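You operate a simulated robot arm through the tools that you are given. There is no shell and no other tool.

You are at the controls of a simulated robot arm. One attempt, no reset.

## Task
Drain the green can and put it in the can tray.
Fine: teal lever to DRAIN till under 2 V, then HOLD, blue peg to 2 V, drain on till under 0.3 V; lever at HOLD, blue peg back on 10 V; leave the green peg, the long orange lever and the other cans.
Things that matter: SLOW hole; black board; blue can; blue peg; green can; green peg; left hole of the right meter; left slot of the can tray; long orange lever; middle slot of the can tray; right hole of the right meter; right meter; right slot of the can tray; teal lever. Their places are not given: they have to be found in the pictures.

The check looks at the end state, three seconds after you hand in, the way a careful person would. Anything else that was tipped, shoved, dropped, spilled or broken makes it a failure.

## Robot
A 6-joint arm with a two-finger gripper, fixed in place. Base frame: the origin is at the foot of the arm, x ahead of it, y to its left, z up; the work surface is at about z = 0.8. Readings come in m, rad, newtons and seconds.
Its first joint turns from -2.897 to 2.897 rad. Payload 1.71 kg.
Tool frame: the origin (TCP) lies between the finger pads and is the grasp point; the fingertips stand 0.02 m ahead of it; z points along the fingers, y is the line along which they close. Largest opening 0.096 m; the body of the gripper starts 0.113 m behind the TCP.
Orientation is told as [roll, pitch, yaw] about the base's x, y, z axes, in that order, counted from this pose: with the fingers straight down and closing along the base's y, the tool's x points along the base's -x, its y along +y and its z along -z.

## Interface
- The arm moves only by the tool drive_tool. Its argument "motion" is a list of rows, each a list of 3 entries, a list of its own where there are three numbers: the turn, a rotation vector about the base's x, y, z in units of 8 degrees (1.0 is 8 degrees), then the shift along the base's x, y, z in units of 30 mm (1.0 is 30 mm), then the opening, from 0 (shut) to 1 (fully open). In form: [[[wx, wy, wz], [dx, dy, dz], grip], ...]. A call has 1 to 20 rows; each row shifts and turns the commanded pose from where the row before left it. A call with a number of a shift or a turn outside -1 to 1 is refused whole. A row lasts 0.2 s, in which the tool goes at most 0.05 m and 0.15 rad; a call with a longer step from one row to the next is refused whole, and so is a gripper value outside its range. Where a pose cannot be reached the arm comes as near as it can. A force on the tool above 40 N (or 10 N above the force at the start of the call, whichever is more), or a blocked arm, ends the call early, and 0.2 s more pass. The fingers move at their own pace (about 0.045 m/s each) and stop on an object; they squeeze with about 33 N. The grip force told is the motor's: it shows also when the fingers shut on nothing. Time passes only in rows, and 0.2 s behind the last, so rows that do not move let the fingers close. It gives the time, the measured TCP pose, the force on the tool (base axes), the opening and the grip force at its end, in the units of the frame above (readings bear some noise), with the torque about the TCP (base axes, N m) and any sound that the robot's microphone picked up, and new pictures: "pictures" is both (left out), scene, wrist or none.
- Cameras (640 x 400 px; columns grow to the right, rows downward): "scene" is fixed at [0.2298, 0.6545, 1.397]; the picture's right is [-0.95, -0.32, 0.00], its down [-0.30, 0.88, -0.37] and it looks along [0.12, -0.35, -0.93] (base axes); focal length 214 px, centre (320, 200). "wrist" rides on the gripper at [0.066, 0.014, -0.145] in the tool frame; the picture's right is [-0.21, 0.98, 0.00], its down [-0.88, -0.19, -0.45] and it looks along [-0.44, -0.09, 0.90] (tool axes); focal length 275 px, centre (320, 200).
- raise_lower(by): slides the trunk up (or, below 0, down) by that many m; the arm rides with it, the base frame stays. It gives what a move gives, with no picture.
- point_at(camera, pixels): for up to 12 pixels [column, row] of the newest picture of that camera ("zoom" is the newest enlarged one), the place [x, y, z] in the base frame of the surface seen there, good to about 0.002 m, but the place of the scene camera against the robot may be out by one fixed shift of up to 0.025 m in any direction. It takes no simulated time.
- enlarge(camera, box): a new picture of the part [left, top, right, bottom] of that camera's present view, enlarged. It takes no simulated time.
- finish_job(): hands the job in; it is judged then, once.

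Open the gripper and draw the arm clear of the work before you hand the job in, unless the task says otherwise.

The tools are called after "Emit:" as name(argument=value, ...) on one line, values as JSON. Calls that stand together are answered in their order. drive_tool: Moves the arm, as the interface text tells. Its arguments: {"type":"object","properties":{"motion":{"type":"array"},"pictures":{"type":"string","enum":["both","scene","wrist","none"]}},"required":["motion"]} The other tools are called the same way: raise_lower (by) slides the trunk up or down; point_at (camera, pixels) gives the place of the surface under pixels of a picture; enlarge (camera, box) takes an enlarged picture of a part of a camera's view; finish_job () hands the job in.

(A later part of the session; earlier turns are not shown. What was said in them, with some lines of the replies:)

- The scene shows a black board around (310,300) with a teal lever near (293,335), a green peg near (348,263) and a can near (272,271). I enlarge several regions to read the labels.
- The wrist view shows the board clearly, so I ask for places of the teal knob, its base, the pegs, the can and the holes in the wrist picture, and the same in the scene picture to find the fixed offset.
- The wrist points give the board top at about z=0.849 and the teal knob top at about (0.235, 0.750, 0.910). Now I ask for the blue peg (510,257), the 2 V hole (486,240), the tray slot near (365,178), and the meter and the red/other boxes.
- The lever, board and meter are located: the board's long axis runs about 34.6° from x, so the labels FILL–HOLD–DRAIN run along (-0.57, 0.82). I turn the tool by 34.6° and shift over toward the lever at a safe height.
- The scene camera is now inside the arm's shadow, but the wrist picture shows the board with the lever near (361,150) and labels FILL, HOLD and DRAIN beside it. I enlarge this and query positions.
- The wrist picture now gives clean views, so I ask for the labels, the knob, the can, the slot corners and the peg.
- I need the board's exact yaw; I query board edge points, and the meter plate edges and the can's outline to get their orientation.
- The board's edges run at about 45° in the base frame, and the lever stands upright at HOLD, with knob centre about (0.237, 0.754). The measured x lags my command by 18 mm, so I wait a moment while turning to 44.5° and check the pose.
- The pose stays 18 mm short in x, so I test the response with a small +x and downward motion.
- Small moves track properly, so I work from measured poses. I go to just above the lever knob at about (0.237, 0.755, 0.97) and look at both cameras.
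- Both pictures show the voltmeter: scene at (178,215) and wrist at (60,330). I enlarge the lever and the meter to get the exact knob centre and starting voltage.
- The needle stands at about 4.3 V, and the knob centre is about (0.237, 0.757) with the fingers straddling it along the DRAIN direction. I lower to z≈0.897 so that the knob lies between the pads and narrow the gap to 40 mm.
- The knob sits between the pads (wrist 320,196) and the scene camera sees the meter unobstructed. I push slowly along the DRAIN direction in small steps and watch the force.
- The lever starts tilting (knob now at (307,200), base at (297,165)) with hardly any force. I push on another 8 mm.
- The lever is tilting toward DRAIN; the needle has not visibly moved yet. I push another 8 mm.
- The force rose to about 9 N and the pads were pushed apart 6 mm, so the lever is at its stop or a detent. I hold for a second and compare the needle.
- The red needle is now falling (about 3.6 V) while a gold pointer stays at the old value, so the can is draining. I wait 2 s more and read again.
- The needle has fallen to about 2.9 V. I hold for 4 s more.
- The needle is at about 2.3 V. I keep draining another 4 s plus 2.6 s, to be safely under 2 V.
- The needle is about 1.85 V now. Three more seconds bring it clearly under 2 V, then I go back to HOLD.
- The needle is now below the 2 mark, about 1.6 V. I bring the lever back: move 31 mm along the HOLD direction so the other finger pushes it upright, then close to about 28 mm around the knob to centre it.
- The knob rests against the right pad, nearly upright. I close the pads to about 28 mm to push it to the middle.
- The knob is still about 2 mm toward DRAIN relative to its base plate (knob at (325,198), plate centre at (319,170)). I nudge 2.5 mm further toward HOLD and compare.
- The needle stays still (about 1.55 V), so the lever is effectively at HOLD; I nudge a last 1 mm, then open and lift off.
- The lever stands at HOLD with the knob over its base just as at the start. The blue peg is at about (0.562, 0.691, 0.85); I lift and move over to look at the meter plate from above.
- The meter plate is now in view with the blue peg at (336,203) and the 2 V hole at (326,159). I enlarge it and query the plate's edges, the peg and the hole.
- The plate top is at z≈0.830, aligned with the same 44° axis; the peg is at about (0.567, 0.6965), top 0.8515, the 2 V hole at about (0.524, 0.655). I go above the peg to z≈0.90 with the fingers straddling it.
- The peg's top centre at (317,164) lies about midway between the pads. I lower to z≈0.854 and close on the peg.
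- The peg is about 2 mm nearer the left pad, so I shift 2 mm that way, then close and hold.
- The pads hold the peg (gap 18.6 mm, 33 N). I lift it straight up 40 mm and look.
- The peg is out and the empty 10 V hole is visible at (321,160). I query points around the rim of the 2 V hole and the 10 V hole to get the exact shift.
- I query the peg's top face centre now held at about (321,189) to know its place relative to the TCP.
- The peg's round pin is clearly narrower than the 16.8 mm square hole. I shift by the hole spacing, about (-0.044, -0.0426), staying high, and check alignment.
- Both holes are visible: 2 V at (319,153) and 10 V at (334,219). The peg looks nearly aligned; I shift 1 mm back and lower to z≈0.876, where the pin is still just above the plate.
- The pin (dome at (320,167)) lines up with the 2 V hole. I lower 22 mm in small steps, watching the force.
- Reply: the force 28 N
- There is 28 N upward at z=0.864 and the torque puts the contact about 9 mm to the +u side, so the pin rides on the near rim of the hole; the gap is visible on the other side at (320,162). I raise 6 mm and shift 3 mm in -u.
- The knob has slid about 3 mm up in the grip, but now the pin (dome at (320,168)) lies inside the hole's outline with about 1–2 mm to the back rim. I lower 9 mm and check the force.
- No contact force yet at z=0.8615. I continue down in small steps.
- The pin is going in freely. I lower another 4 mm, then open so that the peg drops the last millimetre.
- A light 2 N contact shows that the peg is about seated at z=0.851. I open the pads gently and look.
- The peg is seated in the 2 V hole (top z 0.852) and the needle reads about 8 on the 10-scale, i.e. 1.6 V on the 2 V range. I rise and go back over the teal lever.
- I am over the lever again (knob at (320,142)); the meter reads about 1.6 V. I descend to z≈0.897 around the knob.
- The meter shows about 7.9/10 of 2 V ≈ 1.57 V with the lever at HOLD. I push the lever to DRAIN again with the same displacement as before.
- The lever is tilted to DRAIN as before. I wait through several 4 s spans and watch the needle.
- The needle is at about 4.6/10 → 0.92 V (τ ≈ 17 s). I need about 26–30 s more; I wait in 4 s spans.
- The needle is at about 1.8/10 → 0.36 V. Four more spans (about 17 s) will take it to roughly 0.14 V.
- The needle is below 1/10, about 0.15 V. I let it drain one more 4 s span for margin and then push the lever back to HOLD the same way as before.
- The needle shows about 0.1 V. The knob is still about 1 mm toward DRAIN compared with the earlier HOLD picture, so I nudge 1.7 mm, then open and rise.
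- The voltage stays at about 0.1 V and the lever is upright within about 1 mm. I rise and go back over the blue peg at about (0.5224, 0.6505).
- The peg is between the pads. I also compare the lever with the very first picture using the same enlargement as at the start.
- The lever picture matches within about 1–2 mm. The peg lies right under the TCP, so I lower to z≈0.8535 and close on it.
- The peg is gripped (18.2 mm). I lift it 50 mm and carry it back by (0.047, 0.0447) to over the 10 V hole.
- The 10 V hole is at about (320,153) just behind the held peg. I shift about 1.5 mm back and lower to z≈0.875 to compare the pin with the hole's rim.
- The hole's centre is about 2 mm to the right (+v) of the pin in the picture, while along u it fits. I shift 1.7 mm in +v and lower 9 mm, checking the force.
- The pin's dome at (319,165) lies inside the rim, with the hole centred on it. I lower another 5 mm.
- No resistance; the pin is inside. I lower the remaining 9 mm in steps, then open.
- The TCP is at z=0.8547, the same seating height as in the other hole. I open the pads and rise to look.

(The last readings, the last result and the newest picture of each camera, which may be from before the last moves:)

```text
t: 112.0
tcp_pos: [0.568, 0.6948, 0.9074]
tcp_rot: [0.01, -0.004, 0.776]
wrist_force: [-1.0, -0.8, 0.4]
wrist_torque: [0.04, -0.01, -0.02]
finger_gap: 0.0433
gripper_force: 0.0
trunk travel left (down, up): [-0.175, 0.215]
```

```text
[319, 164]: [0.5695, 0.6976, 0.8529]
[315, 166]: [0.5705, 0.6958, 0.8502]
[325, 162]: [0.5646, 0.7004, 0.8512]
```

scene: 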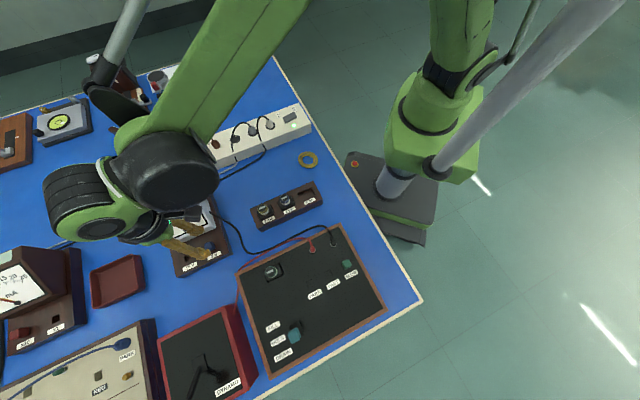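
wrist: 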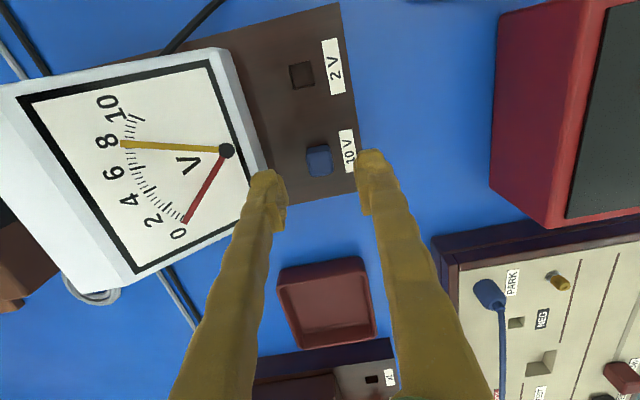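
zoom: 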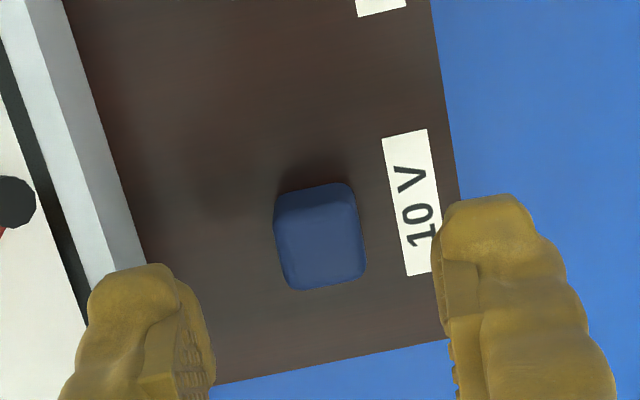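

The blue peg is back in the 10 V hole (top z≈0.852) and the meter reads near 0. Now I rise and move over the green can at about (0.336, 0.658) to look at it from above.

Emit:
drive_tool(motion=[[[0, 0, 0], [0, 0, 1], 0.6], [[0, 0, 0], [0, 0, 1], 0.6], [[0, 0, 0], [0, 0, 1], 0.7], [[0, 0, 0], [0, 0, 0.7], 0.7], [[0, 0, 0], [-0.97, -0.15, 0], 0.7], [[0, 0, 0], [-0.97, -0.15, 0], 0.7], [[0, 0, 0], [-0.97, -0.15, 0], 0.7], [[0, 0, 0], [-0.97, -0.15, 0], 0.7], [[0, 0, 0], [-0.97, -0.15, 0], 0.7], [[0, 0, 0], [-0.97, -0.15, 0], 0.7], [[0, 0, 0], [-0.97, -0.15, 0], 0.7], [[0, 0, 0], [-0.97, -0.15, 0], 0.7], [[0, 0, 0], [0, 0, 0], 0.7]], pictures="both")

Emit:
enlarge(camera="wrist", box=[240, 60, 400, 220])

```text
t: 114.8
tcp_pos: [0.3362, 0.6585, 1.0177]
tcp_rot: [0.012, -0.005, 0.775]
wrist_force: [-0.1, 0.2, -0.1]
wrist_torque: [0.02, 0.01, -0.05]
finger_gap: 0.0671
gripper_force: 0.0
trunk travel left (down, up): [-0.175, 0.215]
```

scene: 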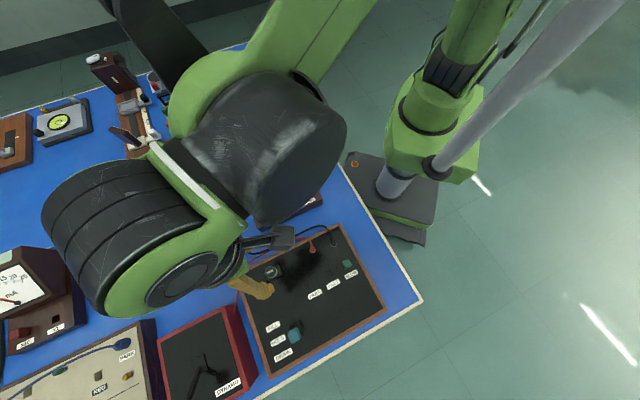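
wrist: 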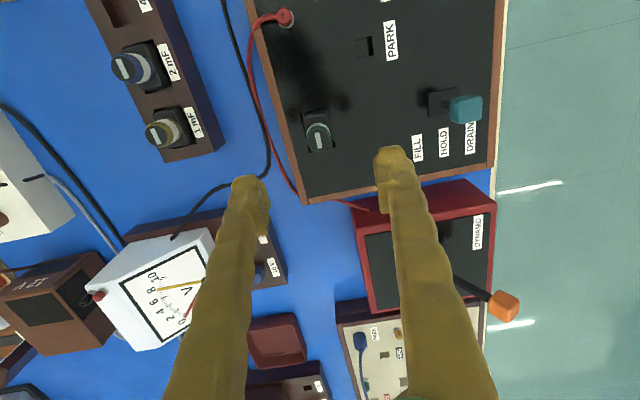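

```text
2.50 times, centred on (320, 140) of wrist
```

zoom: 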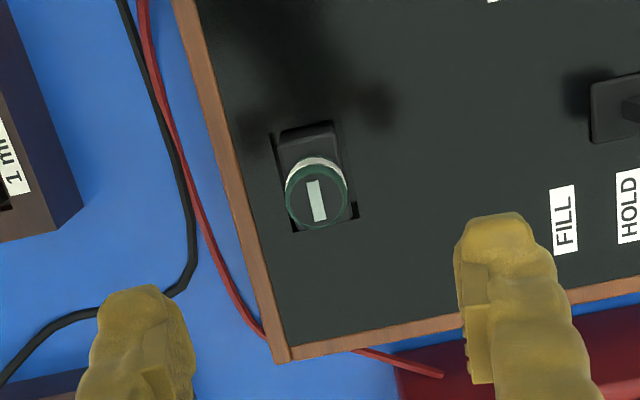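

The can is at about (319,133) with its black base in a recess. I enlarge and query it.

Emit:
enlarge(camera="wrist", box=[290, 95, 350, 165])

Emit:
point_at(camera="zoom", pixels=[[320, 200]])

Emit:
enlarge(camera="wrist", box=[80, 0, 220, 160])

Emit:
point_at(camera="wrist", pixels=[[318, 137], [319, 130], [310, 140], [327, 138], [319, 144], [315, 114], [325, 116], [305, 110], [330, 112], [340, 145], [300, 125], [312, 150]])

```text
5.71 times, centred on (320, 130) of wrist
```

zoom: 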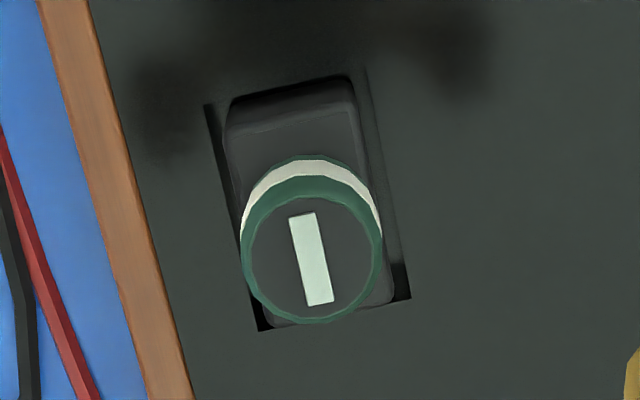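

```text
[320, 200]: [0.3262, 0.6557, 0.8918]
```

```text
2.50 times, centred on (150, 80) of wrist
```

zoom: 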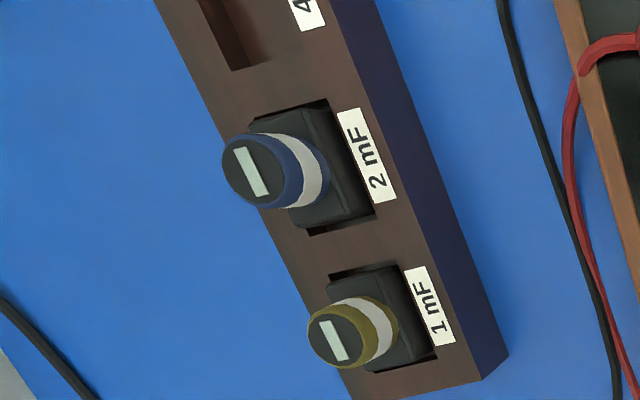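

```text
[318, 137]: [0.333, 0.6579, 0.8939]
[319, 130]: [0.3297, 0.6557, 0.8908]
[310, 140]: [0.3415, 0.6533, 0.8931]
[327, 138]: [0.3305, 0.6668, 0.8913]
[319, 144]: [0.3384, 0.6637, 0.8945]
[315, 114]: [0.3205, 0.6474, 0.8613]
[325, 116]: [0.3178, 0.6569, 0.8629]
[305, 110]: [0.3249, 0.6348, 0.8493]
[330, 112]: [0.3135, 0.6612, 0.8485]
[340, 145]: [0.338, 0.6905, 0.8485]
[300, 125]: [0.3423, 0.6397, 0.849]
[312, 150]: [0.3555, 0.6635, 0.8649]
```

The can top is at z≈0.893 (about 24 mm wide), its base top at z≈0.862, centre near (0.337, 0.6605). I straighten the small tilt and go down to z≈0.93 to check the centring.

Emit:
drive_tool(motion=[[[-0.08, 0.03, 0], [0.02, 0.06, -0.97], 0.6], [[0, 0, 0], [0, 0, -0.97], 0.5], [[0, 0, 0], [0, 0, -0.97], 0.5], [[0, 0, 0], [0, 0, 0], 0.5]], pictures="wrist")

Emit:
enlarge(camera="wrist", box=[240, 90, 400, 220])

Emit:
point_at(camera="wrist", pixels=[[319, 172], [309, 174], [330, 170], [317, 160], [322, 183]])

```text
t: 115.8
tcp_pos: [0.3364, 0.6619, 0.9299]
tcp_rot: [0.006, 0.005, 0.774]
wrist_force: [0.8, -0.3, -0.1]
wrist_torque: [-0.02, 0.0, 0.0]
finger_gap: 0.048
gripper_force: 0.2
trunk travel left (down, up): [-0.175, 0.215]
```

wrist: 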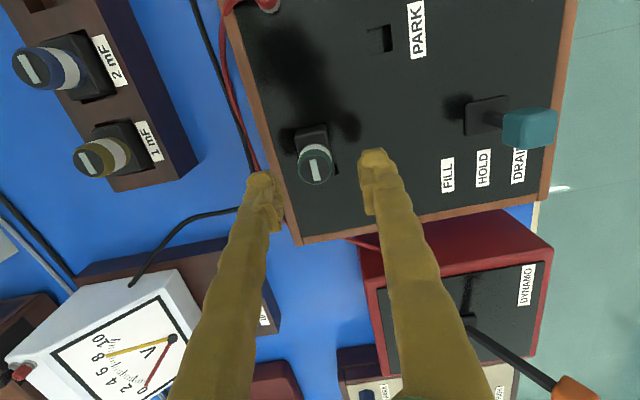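

```text
3.08 times, centred on (320, 155) of wrist
```

zoom: 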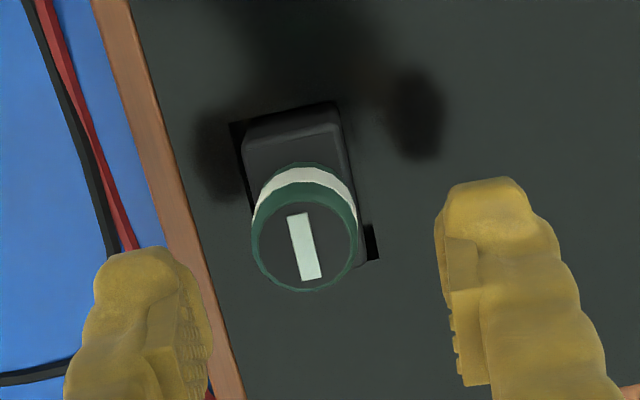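

```text
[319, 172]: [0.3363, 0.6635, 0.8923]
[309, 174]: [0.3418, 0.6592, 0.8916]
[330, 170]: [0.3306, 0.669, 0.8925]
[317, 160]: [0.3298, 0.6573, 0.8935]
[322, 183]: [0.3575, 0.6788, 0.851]
```

In the picture the can's centre (315,170) is about 3–4 mm left of the line between the pads. I shift 3 mm that way and lower to z≈0.886.

Emit:
drive_tool(motion=[[[0, 0, 0], [0.07, -0.071, -0.7], 0.5], [[0, 0, 0], [0, 0, -0.7], 0.5], [[0, 0, 0], [0, 0, 0], 0.5]], pictures="wrist")

Emit:
enlarge(camera="wrist", box=[240, 110, 400, 240])

```text
t: 116.6
tcp_pos: [0.3379, 0.659, 0.8873]
tcp_rot: [0.007, 0.006, 0.776]
wrist_force: [0.3, 0.1, 0.6]
wrist_torque: [-0.03, 0.01, -0.02]
finger_gap: 0.0481
gripper_force: 0.1
trunk travel left (down, up): [-0.175, 0.215]
```

wrist: 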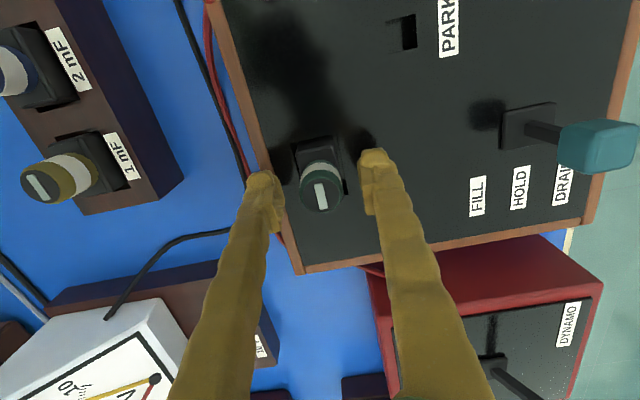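

```text
3.08 times, centred on (320, 175) of wrist
```

zoom: 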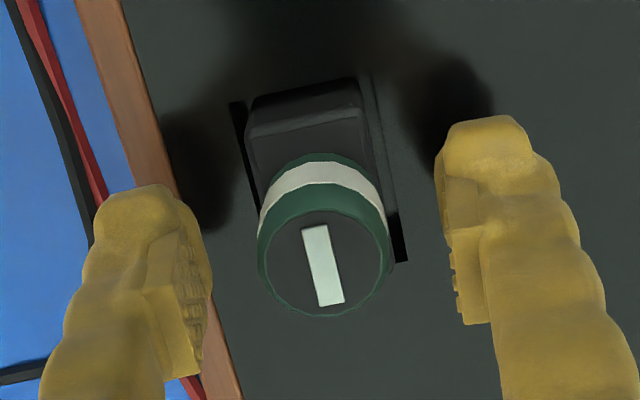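

The can's top centre (321,196) is exactly between the pads. I close on it.

Emit:
drive_tool(motion=[[[0, 0, 0], [0, 0, 0], 0.4], [[0, 0, 0], [0, 0, 0], 0.3], [[0, 0, 0], [0, 0, 0], 0.2], [[0, 0, 0], [0, 0, 0], 0.1], [[0, 0, 0], [0, 0, 0], 0.0], [[0, 0, 0], [0, 0, 0], 0.0]], pictures="wrist")

```text
t: 118.0
tcp_pos: [0.3379, 0.6582, 0.8876]
tcp_rot: [0.008, 0.006, 0.773]
wrist_force: [-0.1, 0.1, -0.1]
wrist_torque: [-0.01, 0.0, -0.01]
finger_gap: 0.0227
gripper_force: 33.1
trunk travel left (down, up): [-0.175, 0.215]
```

wrist: 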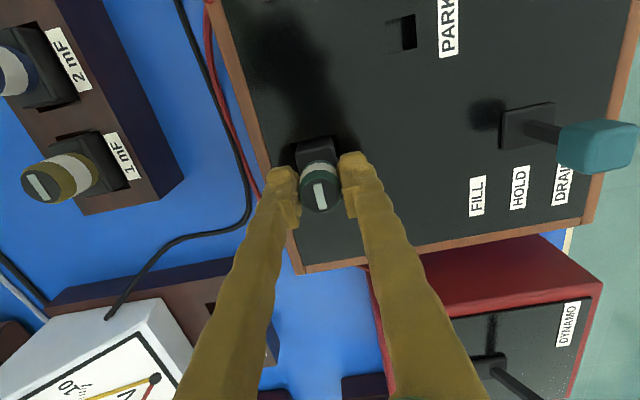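

The can is gripped (22.7 mm). I lift it straight up 60 mm.

Emit:
drive_tool(motion=[[[0, 0, 0], [0, 0, 0.3], 0], [[0, 0, 0], [0, 0, 0.5], 0], [[0, 0, 0], [0, 0, 0.6], 0], [[0, 0, 0], [0, 0, 0.6], 0], [[0, 0, 0], [0, 0, 0.5], 0], [[0, 0, 0], [0, 0, 0], 0]], pictures="both")

Emit:
enlarge(camera="wrist", box=[240, 60, 400, 220])

```text
t: 119.4
tcp_pos: [0.3375, 0.6602, 0.9635]
tcp_rot: [0.006, 0.006, 0.775]
wrist_force: [-0.1, 0.6, -0.8]
wrist_torque: [-0.01, 0.01, 0.0]
finger_gap: 0.0229
gripper_force: 33.2
trunk travel left (down, up): [-0.175, 0.215]
```

scene: 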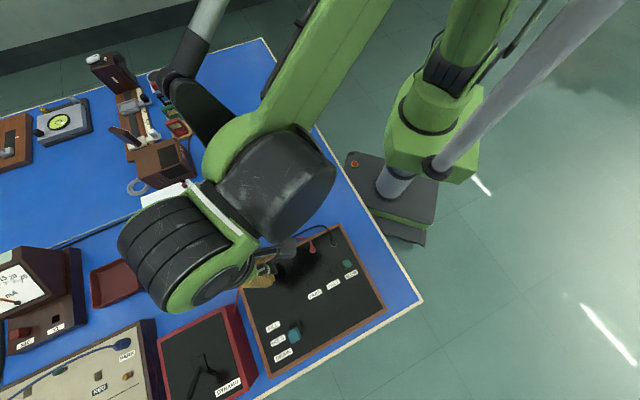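
wrist: 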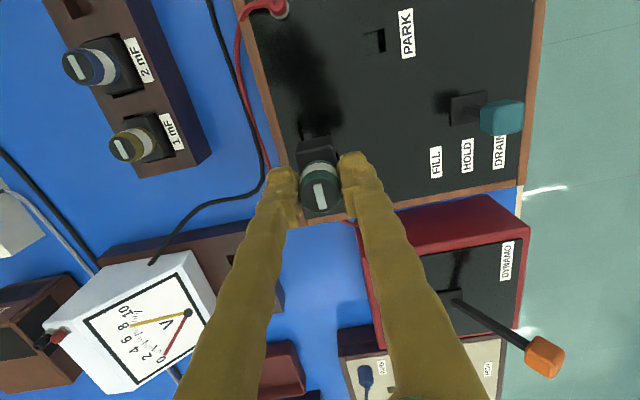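

```text
2.50 times, centred on (320, 140) of wrist
```

zoom: 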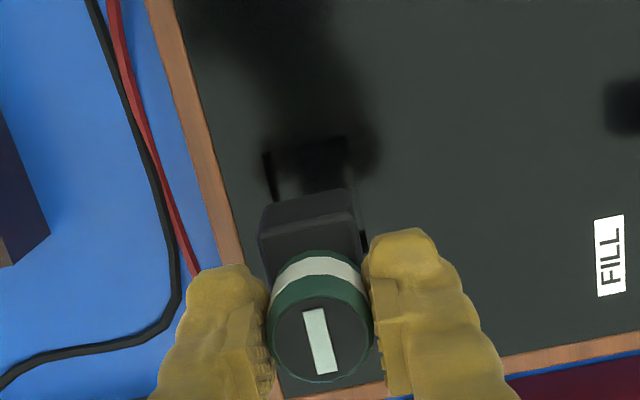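

The can hangs cleanly in the grip. I rise further to about z=1.03 and carry it toward the right slot of the tray at about (0.332, 0.433).

Emit:
drive_tool(motion=[[[0, 0, 0], [0, 0, 0.8], 0], [[0, 0, 0], [0, 0, 0.8], 0], [[0, 0, 0], [0, 0, 0.6], 0], [[0, 0, 0], [-0.02, -0.94, 0], 0], [[0, 0, 0], [-0.02, -0.94, 0], 0], [[0, 0, 0], [-0.02, -0.94, 0], 0], [[0, 0, 0], [-0.02, -0.94, 0], 0], [[0, 0, 0], [-0.02, -0.94, 0], 0], [[0, 0, 0], [-0.02, -0.94, 0], 0], [[0, 0, 0], [-0.02, -0.94, 0], 0], [[0, 0, 0], [-0.02, -0.94, 0], 0], [[0, 0, 0], [0, 0, 0], 0]], pictures="both")

Emit:
enlarge(camera="wrist", box=[240, 60, 400, 220])

```text
t: 122.0
tcp_pos: [0.3329, 0.4306, 1.0296]
tcp_rot: [0.007, 0.008, 0.774]
wrist_force: [-0.5, 0.0, -1.0]
wrist_torque: [0.03, 0.0, -0.02]
finger_gap: 0.0227
gripper_force: 32.8
trunk travel left (down, up): [-0.175, 0.215]
```

scene: 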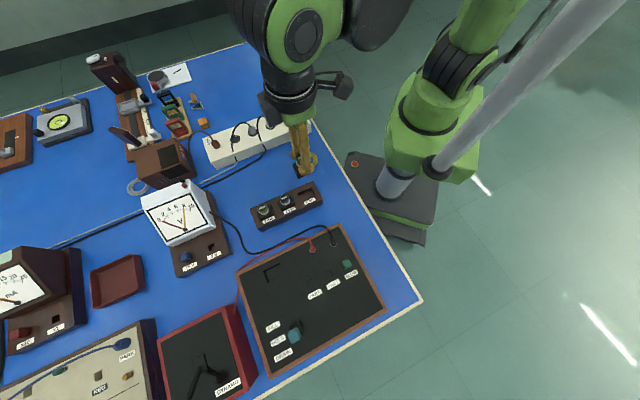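
wrist: 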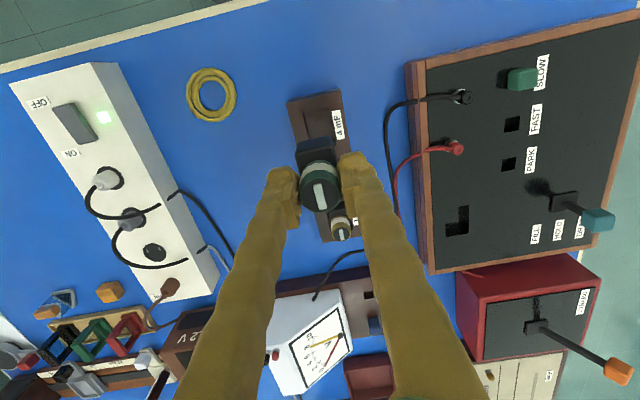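

```text
2.50 times, centred on (320, 140) of wrist
```

zoom: 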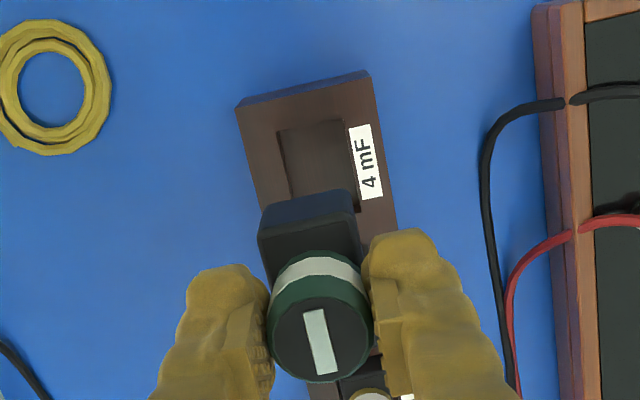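

The empty slot with label 4 mF is visible at (321,123), just behind the can's base. I enlarge it and query its rim.

Emit:
enlarge(camera="wrist", box=[280, 85, 360, 165])

Emit:
point_at(camera="wrist", pixels=[[302, 110], [326, 106], [301, 120], [306, 140], [338, 125], [333, 115], [318, 125], [318, 107], [321, 190], [318, 152], [310, 150], [330, 148]])

Emit:
enlarge(camera="scene", box=[240, 150, 340, 240])

```text
5.00 times, centred on (320, 125) of wrist
```

zoom: 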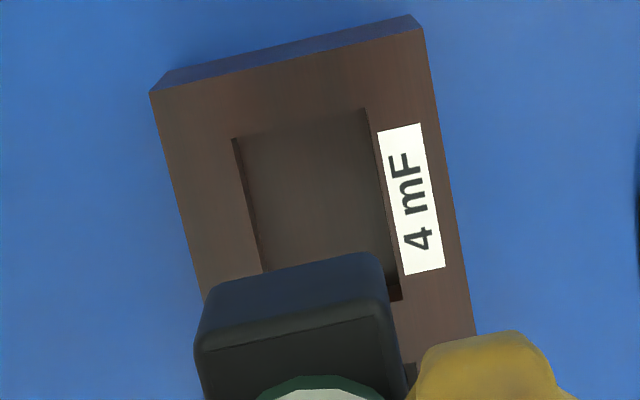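

```text
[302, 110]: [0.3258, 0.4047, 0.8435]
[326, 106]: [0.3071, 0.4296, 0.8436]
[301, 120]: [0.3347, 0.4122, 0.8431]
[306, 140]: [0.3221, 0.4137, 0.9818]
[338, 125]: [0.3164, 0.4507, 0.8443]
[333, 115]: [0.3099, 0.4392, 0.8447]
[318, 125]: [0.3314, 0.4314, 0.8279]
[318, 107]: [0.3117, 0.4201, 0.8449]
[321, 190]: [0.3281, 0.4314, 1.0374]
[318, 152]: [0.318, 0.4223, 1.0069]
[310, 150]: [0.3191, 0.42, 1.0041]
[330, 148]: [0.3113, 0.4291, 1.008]
```

```text
4.44 times, centred on (290, 195) of scene
```

zoom: 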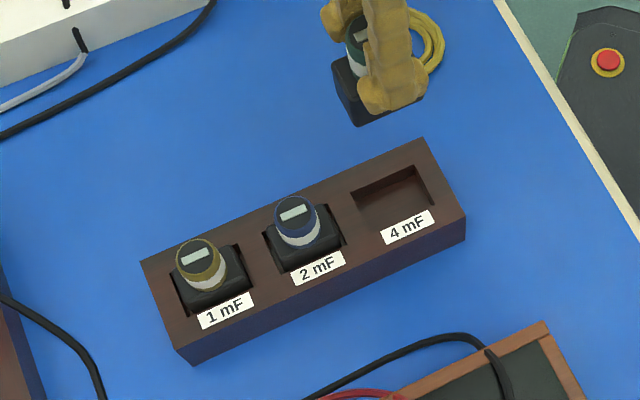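

By the picture's vanishing lines the slot is parallel to the tool, while the can's base is turned about 2.6° relative to it. I turn the tool by -2.6°, straighten the tilt, shift (1, 3) mm and lower to z≈0.95 to check again.

Emit:
drive_tool(motion=[[[-0.05, -0.05, -0.16], [0.02, 0.05, -0.6], 0], [[0, 0, -0.16], [0.02, 0.05, -0.7], 0], [[0, 0, 0], [0, 0, -0.7], 0], [[0, 0, 0], [0, 0, -0.65], 0], [[0, 0, 0], [0, 0, 0], 0]], pictures="both")

Emit:
enlarge(camera="wrist", box=[270, 90, 370, 190])

Emit:
enlarge(camera="scene", box=[240, 130, 340, 240])

```text
t: 123.2
tcp_pos: [0.3355, 0.4363, 0.9492]
tcp_rot: [-0.004, 0.006, 0.73]
wrist_force: [0.0, 0.5, -1.5]
wrist_torque: [0.0, 0.05, 0.02]
finger_gap: 0.0225
gripper_force: 33.3
trunk travel left (down, up): [-0.175, 0.215]
```

scene: 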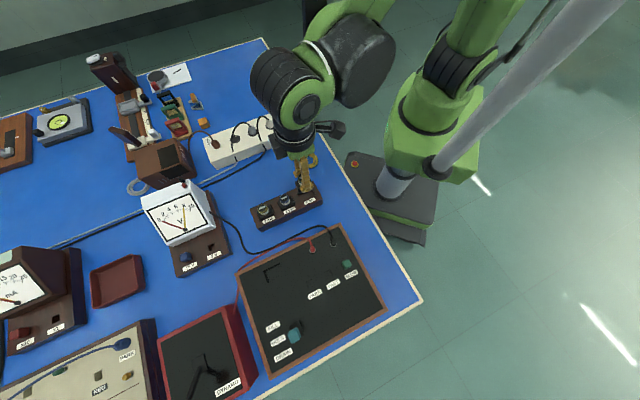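
wrist: 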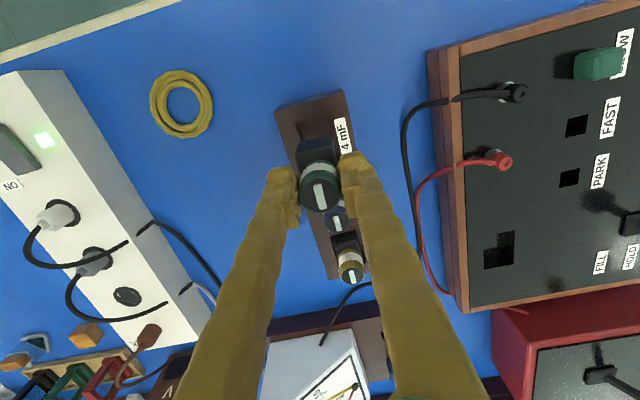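

```text
4.00 times, centred on (320, 140) of wrist
```

zoom: 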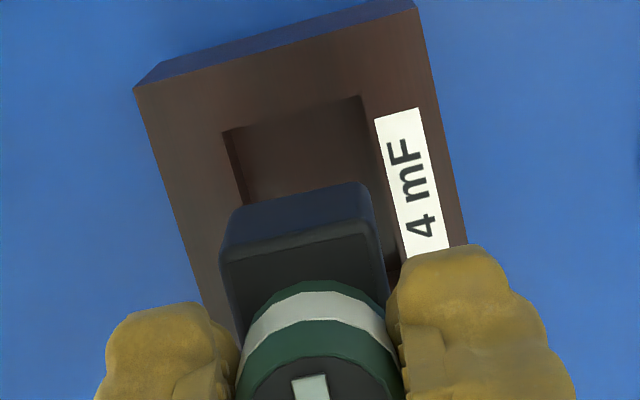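

```text
3.64 times, centred on (290, 185) of scene
```

zoom: 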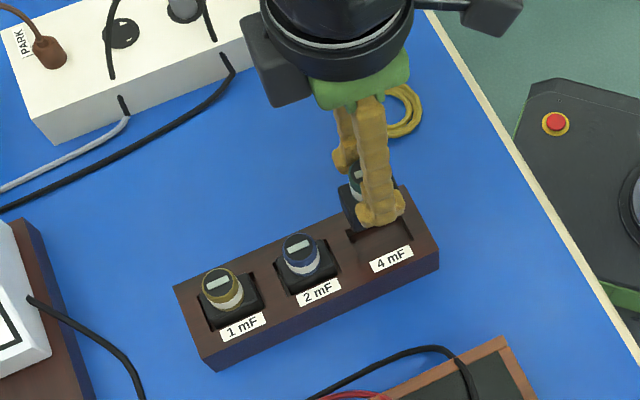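

I need a better measure of the base's angle against the slot, so I enlarge that region more.

Emit:
enlarge(camera="wrist", box=[285, 105, 355, 165])

Emit:
point_at(camera="wrist", pixels=[[300, 153], [305, 152], [310, 151], [315, 150], [320, 149], [325, 148], [330, 147], [297, 165], [335, 160], [296, 120], [328, 110], [335, 130]])

```text
6.67 times, centred on (320, 135) of wrist
```

zoom: 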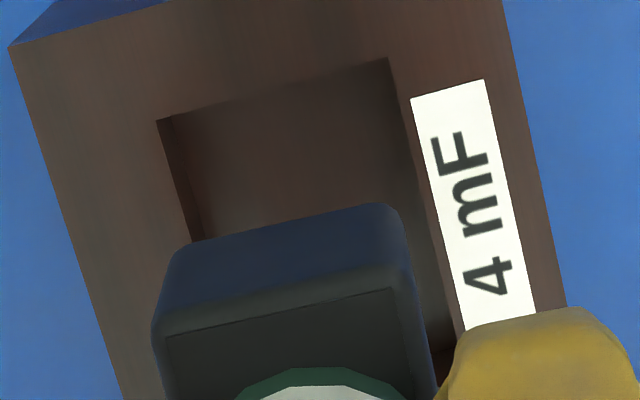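

```text
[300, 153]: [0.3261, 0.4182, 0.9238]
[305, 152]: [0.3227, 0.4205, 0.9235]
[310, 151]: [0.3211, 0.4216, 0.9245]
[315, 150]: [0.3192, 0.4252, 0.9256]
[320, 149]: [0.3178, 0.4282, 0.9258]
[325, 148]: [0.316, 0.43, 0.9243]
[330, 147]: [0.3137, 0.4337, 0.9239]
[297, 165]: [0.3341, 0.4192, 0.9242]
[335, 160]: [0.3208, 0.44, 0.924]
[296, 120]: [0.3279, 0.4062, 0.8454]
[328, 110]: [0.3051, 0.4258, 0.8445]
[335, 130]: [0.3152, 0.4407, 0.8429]
```

At this enlargement the base edge (slope −12°) is parallel to the tool while the slot (slope −15.3°) is now turned 2.7° against it; so my earlier reading was wrong and I turn back +2.6°.

Emit:
drive_tool(motion=[[[0.03, -0.04, 0.16], [0, 0, 0], 0], [[0, 0, 0.16], [0, 0, 0], 0], [[0, 0, 0], [0, 0, 0], 0]], pictures="wrist")

Emit:
enlarge(camera="wrist", box=[285, 105, 355, 165])

```text
t: 124.0
tcp_pos: [0.3343, 0.4357, 0.9483]
tcp_rot: [-0.002, -0.001, 0.776]
wrist_force: [0.6, -0.8, 0.0]
wrist_torque: [0.02, 0.0, 0.01]
finger_gap: 0.0227
gripper_force: 32.7
trunk travel left (down, up): [-0.175, 0.215]
```

wrist: 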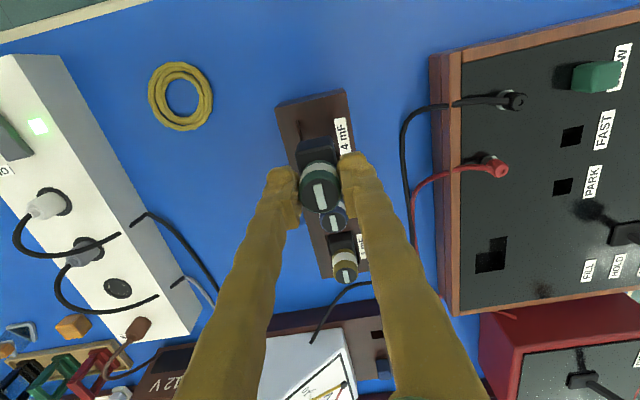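

```text
6.67 times, centred on (320, 135) of wrist
```

zoom: 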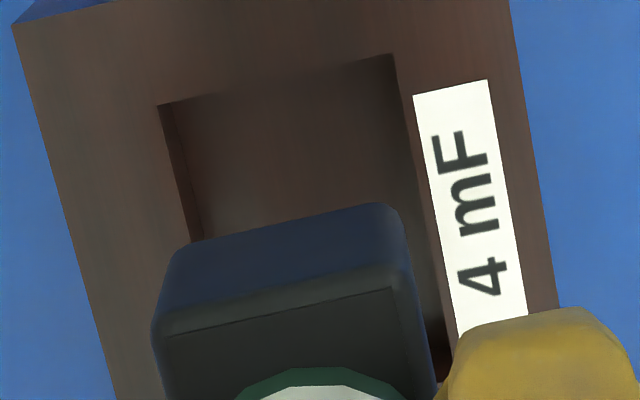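

Now the slot edge (−12.2°) and the base edge (−11.9°) are parallel. By projection the slot is centred in v but its centre lies about 3.5 mm toward −u of the can, so I shift by that and lower to z≈0.902, just above the tray top.

Emit:
drive_tool(motion=[[[0, 0, 0], [-0.083, -0.082, -0.5], 0], [[0, 0, 0], [0, 0, -0.5], 0], [[0, 0, 0], [0, 0, -0.5], 0], [[0, 0, 0], [0, 0, 0], 0]], pictures="both")

Emit:
enlarge(camera="wrist", box=[285, 105, 355, 165])

Emit:
enlarge(camera="scene", box=[240, 130, 340, 240])

```text
t: 125.0
tcp_pos: [0.3317, 0.433, 0.9037]
tcp_rot: [-0.004, 0.001, 0.775]
wrist_force: [0.0, -0.6, 0.2]
wrist_torque: [-0.05, 0.01, 0.03]
finger_gap: 0.0229
gripper_force: 32.7
trunk travel left (down, up): [-0.175, 0.215]
```

scene: 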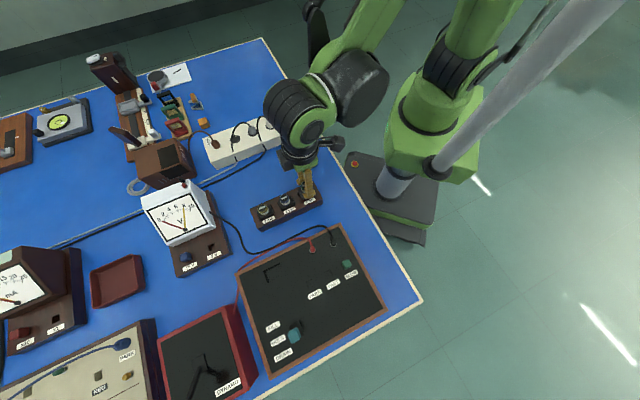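
wrist: 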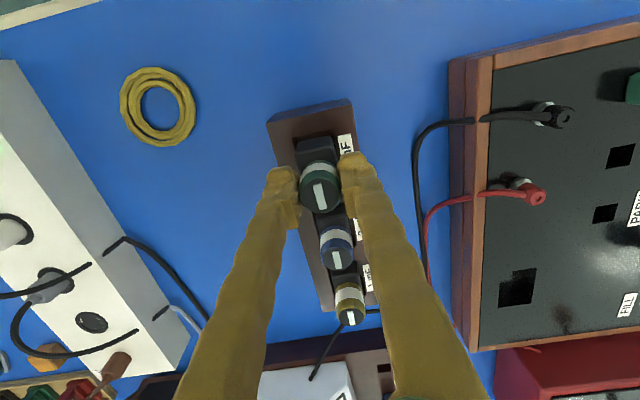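

```text
6.67 times, centred on (320, 135) of wrist
```

zoom: 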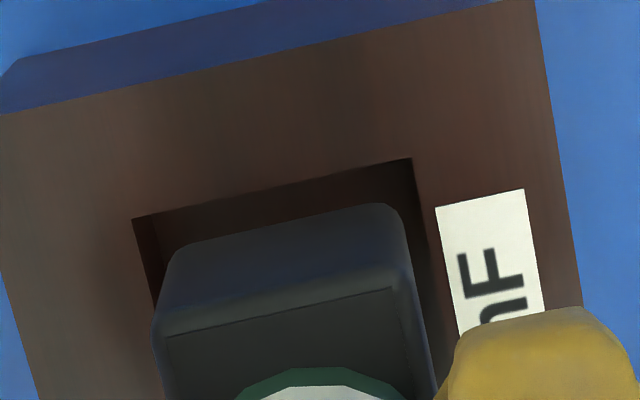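

```text
3.64 times, centred on (290, 185) of scene
```

zoom: 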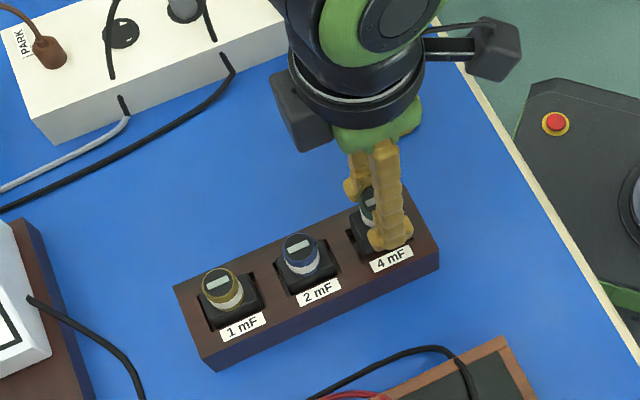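

The base sits neatly over the slot: about 2.6 mm free in front, 3–4 mm left and 2–3 mm right. I nudge 0.5 mm left and lower in small steps, checking force.

Emit:
drive_tool(motion=[[[0, 0, 0], [0.014, -0.014, -0.15], 0], [[0, 0, 0], [0, 0, -0.15], 0], [[0, 0, 0], [0, 0, -0.1], 0], [[0, 0, 0], [0, 0, 0], 0]], pictures="wrist")

Emit:
enlarge(camera="wrist", box=[285, 105, 355, 165])

```text
t: 126.0
tcp_pos: [0.3326, 0.4343, 0.8921]
tcp_rot: [-0.002, 0.001, 0.774]
wrist_force: [0.4, -0.3, -0.1]
wrist_torque: [0.03, -0.02, -0.01]
finger_gap: 0.0228
gripper_force: 33.0
trunk travel left (down, up): [-0.175, 0.215]
```

wrist: 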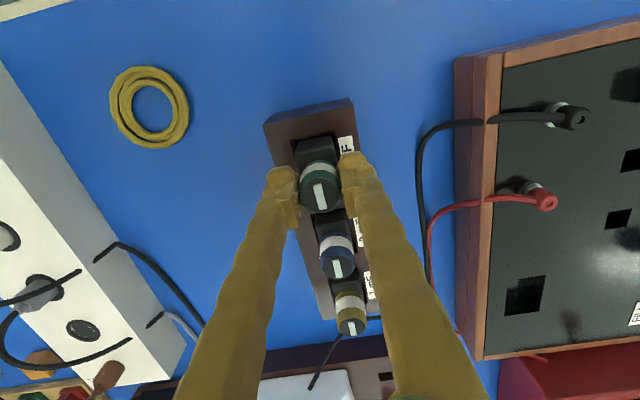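

```text
6.67 times, centred on (320, 135) of wrist
```

zoom: 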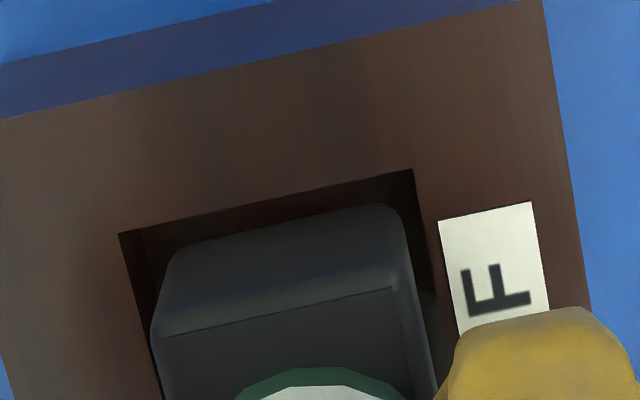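

The base is entering the slot without any force. I lower the rest in small steps until it touches down.

Emit:
drive_tool(motion=[[[0, 0, 0], [0, 0, -0.12], 0], [[0, 0, 0], [0, 0, -0.1], 0], [[0, 0, 0], [0, 0, -0.06], 0], [[0, 0, 0], [0, 0, 0], 0]], pictures="wrist")

Emit:
enlarge(camera="wrist", box=[285, 105, 355, 165])

```text
t: 127.0
tcp_pos: [0.3335, 0.4342, 0.8842]
tcp_rot: [-0.004, 0.001, 0.777]
wrist_force: [-0.1, 0.2, -0.6]
wrist_torque: [0.01, 0.02, -0.03]
finger_gap: 0.0229
gripper_force: 32.9
trunk travel left (down, up): [-0.175, 0.215]
```

wrist: 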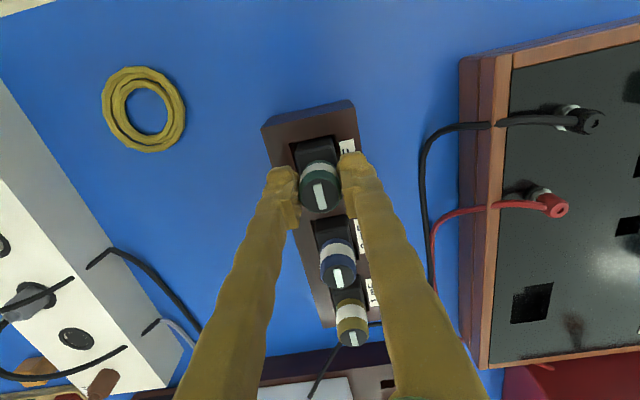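

```text
6.67 times, centred on (320, 135) of wrist
```

zoom: 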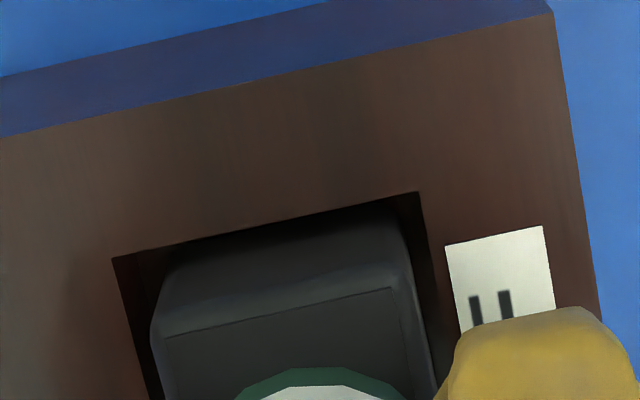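

Still free at z=0.884. I keep lowering in 2 mm steps until contact.

Emit:
drive_tool(motion=[[[0, 0, 0], [0, 0, -0.06], 0], [[0, 0, 0], [0, 0, -0.05], 0], [[0, 0, 0], [0, 0, 0], 0]], pictures="none")

```text
t: 127.8
tcp_pos: [0.332, 0.4339, 0.8817]
tcp_rot: [-0.003, 0.0, 0.776]
wrist_force: [1.2, 1.8, 18.8]
wrist_torque: [-0.06, 0.17, -0.03]
finger_gap: 0.0229
gripper_force: 32.8
trunk travel left (down, up): [-0.175, 0.215]
```

The can touched down at z=0.8817 (19 N), as predicted for the slot floor. I relieve 1 mm, then open the pads slowly and look.

Emit:
drive_tool(motion=[[[0, 0, 0], [0, 0, 0.03], 0], [[0, 0, 0], [0, 0, 0], 0.2], [[0, 0, 0], [0, 0, 0], 0.3], [[0, 0, 0], [0, 0, 0], 0.4], [[0, 0, 0], [0, 0, 0], 0.48], [[0, 0, 0], [0, 0, 0], 0.48]], pictures="wrist")

Emit:
enlarge(camera="wrist", box=[250, 105, 390, 235])

```text
t: 129.2
tcp_pos: [0.3331, 0.4336, 0.8817]
tcp_rot: [-0.003, -0.001, 0.775]
wrist_force: [0.2, -0.1, -0.6]
wrist_torque: [0.0, -0.01, -0.01]
finger_gap: 0.0462
gripper_force: 0.3
trunk travel left (down, up): [-0.175, 0.215]
```

wrist: 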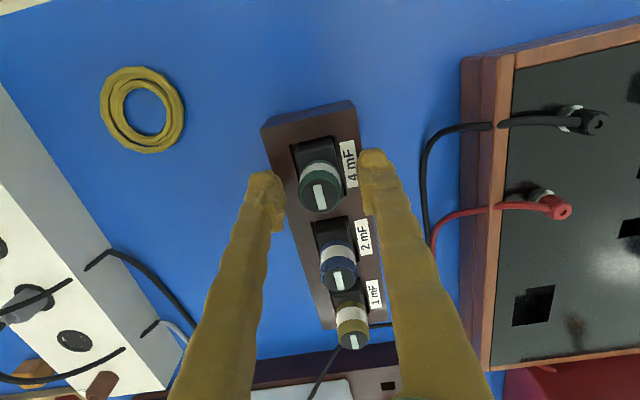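

```text
3.08 times, centred on (320, 170) of wrist
```

zoom: 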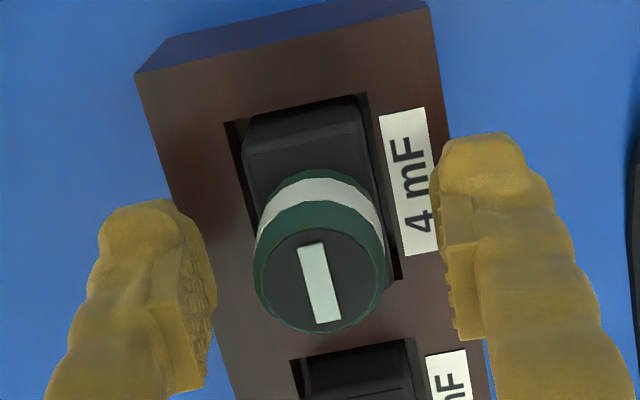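

The green can sits upright in the 4 mF slot with the pads clear on both sides. I rise straight up.

Emit:
drive_tool(motion=[[[0, 0, 0], [0, 0, 0.5], 0.5], [[0, 0, 0], [0, 0, 1], 0.5], [[0, 0, 0], [0, 0, 1], 0.5], [[0, 0, 0], [0, 0, 1], 0.5], [[0, 0, 0], [0, 0, 1], 0.5], [[0, 0, 0], [0, 0, 1], 0.5], [[0, 0, 0], [0, 0, 0], 0.5]], pictures="both")

Emit:
enlarge(camera="scene", box=[230, 220, 400, 380])

Emit:
enlarge(camera="scene", box=[130, 160, 330, 285])

Emit:
enlarge(camera="scene", box=[250, 300, 330, 370])

```text
t: 130.8
tcp_pos: [0.3328, 0.4341, 1.0464]
tcp_rot: [-0.004, 0.001, 0.776]
wrist_force: [-0.7, 0.2, 0.0]
wrist_torque: [0.01, 0.0, 0.02]
finger_gap: 0.0481
gripper_force: 0.1
trunk travel left (down, up): [-0.175, 0.215]
```

scene: 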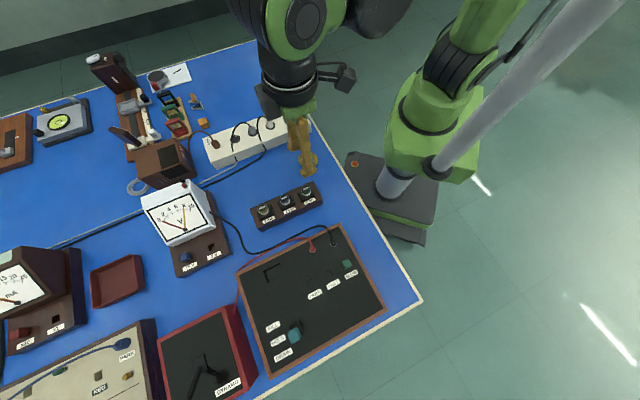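
wrist: 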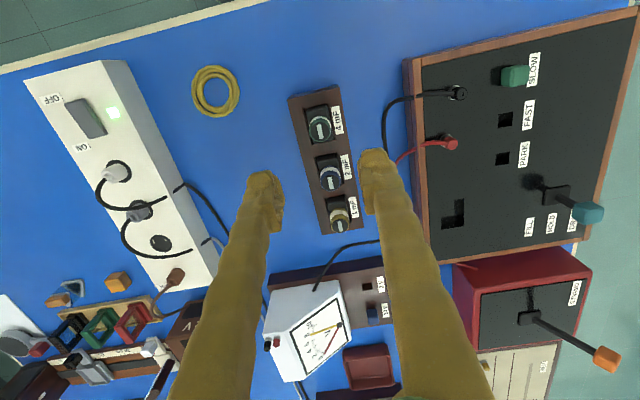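

```text
2.50 times, centred on (315, 300) of scene
```

zoom: 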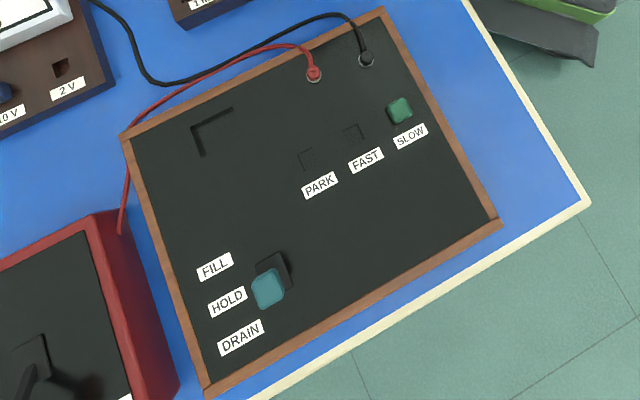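

```text
3.20 times, centred on (230, 222) of scene
```

zoom: 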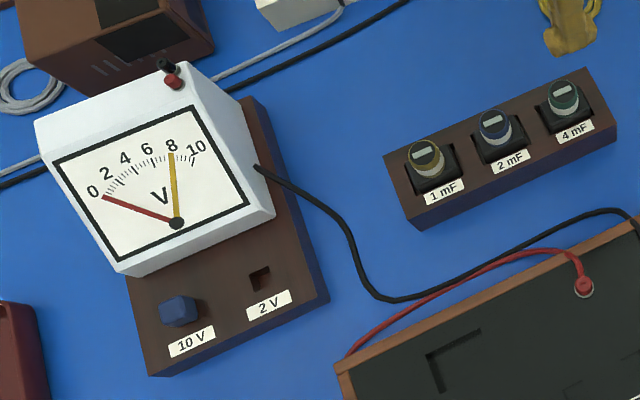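

```text
5.71 times, centred on (290, 335) of scene
```

zoom: 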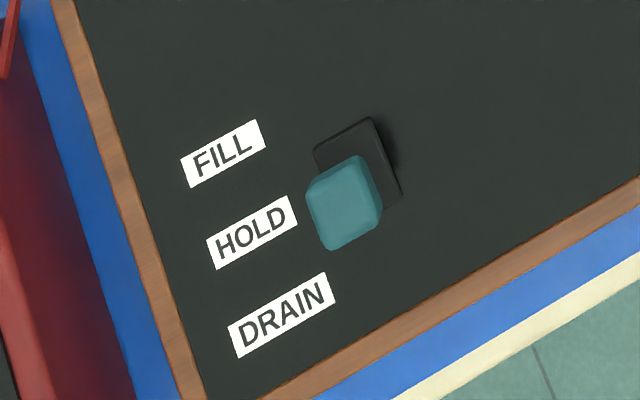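

The scene shows the green can in the 4 mF slot, the blue peg on 10 V, the lever at HOLD, the green peg at SLOW and everything else untouched. I open the gripper and draw the arm back to about its starting place.

Emit:
drive_tool(motion=[[[0, 0, 0], [0, 0, 1], 0.6], [[0, 0, 0], [0, 0, 1], 0.7], [[0, 0, 0], [0, 0, 1], 0.8], [[0, 0, 0], [-0.8, -0.36, 0], 0.9], [[0, 0, 0], [-0.8, -0.36, 0], 1], [[0, 0, 0], [-0.8, -0.36, 0], 1], [[0, 0, 0], [-0.8, -0.36, 0], 1], [[0, 0, 0], [-0.8, -0.36, 0], 1], [[0, 0, 0], [0, 0, 0], 1], [[0, 0, 0], [0, 0, 0], 1]], pictures="both")

Emit:
enlarge(camera="scene", box=[130, 160, 400, 380])

Emit:
enlarge(camera="scene", box=[250, 170, 330, 230])

```text
t: 133.0
tcp_pos: [0.2131, 0.3791, 1.1357]
tcp_rot: [-0.003, -0.002, 0.774]
wrist_force: [-0.3, -0.2, -0.5]
wrist_torque: [-0.01, 0.0, -0.04]
finger_gap: 0.0959
gripper_force: 0.1
trunk travel left (down, up): [-0.175, 0.215]
```

scene: 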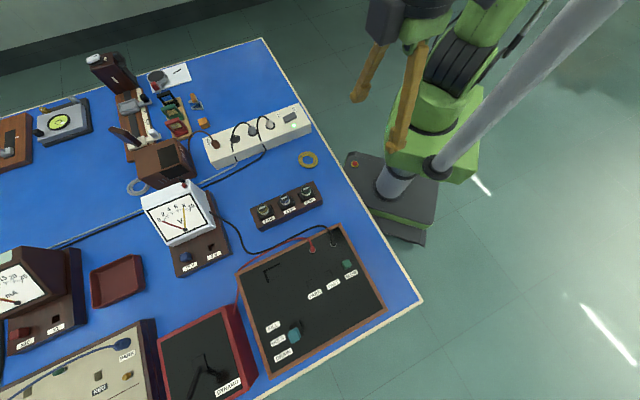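
wrist: 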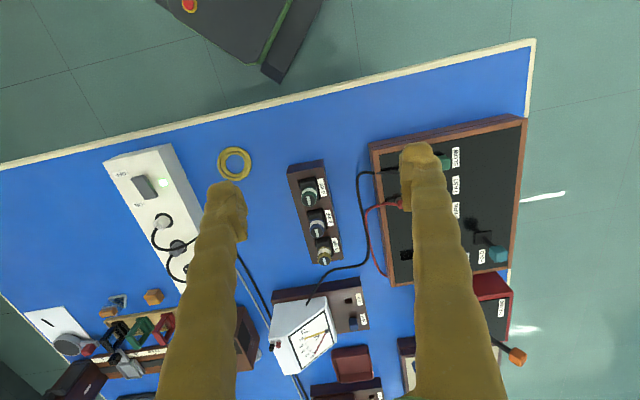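

```text
1.82 times, centred on (265, 270) of scene
```

zoom: 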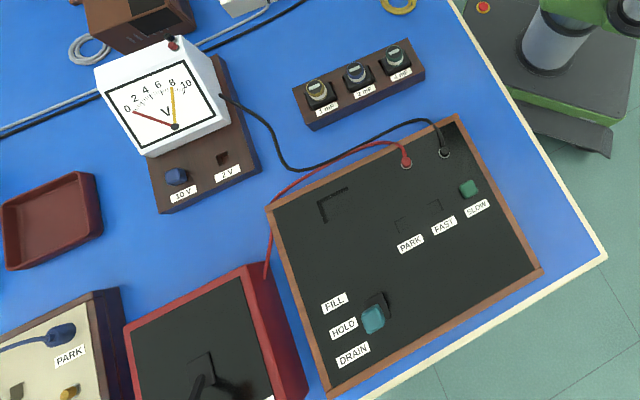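

```text
6.67 times, centred on (290, 200) of scene
```

zoom: 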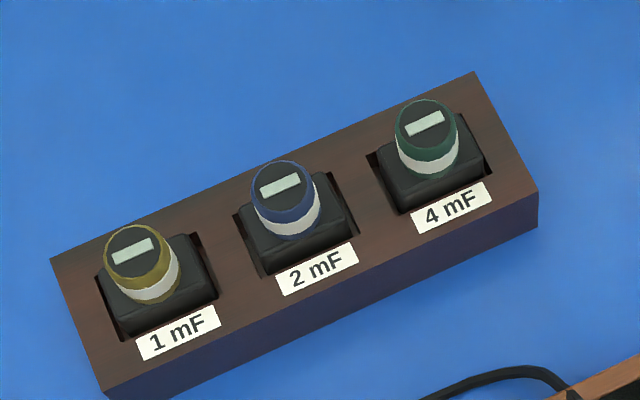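

The arm is clear with the gripper open. All three cans stand in the tray, the lever is at HOLD, the blue peg is on 10 V, the green peg is at SLOW, and the meter reads zero. I hand the job in.

Emit:
finish_job()

```text
The job is handed in.
```

I drained the green can to about 0.1 V and put it in the right (4 mF) slot of the can tray. The job is handed in, but I don't have the check's result yet.

- **Draining:** I held the teal lever at DRAIN until the meter read about 1.6 V, then set it to HOLD and moved the blue peg to 2 V. I drained again until the 2 V range showed about 0.1 V, then set the lever back to HOLD.
- **End state:** The last picture shows the blue peg in the 10 V hole and the green peg still in SLOW. I did not touch the long orange lever or the other two cans. The arm is back near its starting place with the gripper open.
- **Lever position:** The teal lever stands about 1–2 mm (roughly 2°) toward DRAIN compared with where it started. The needle stayed still once the lever was there, so I left it.
- **Gold pointer:** The meter also has a gold pointer that now rests at about 8 on the scale instead of about 4. It looks like a peak marker and moved when the meter was on the 2 V range.
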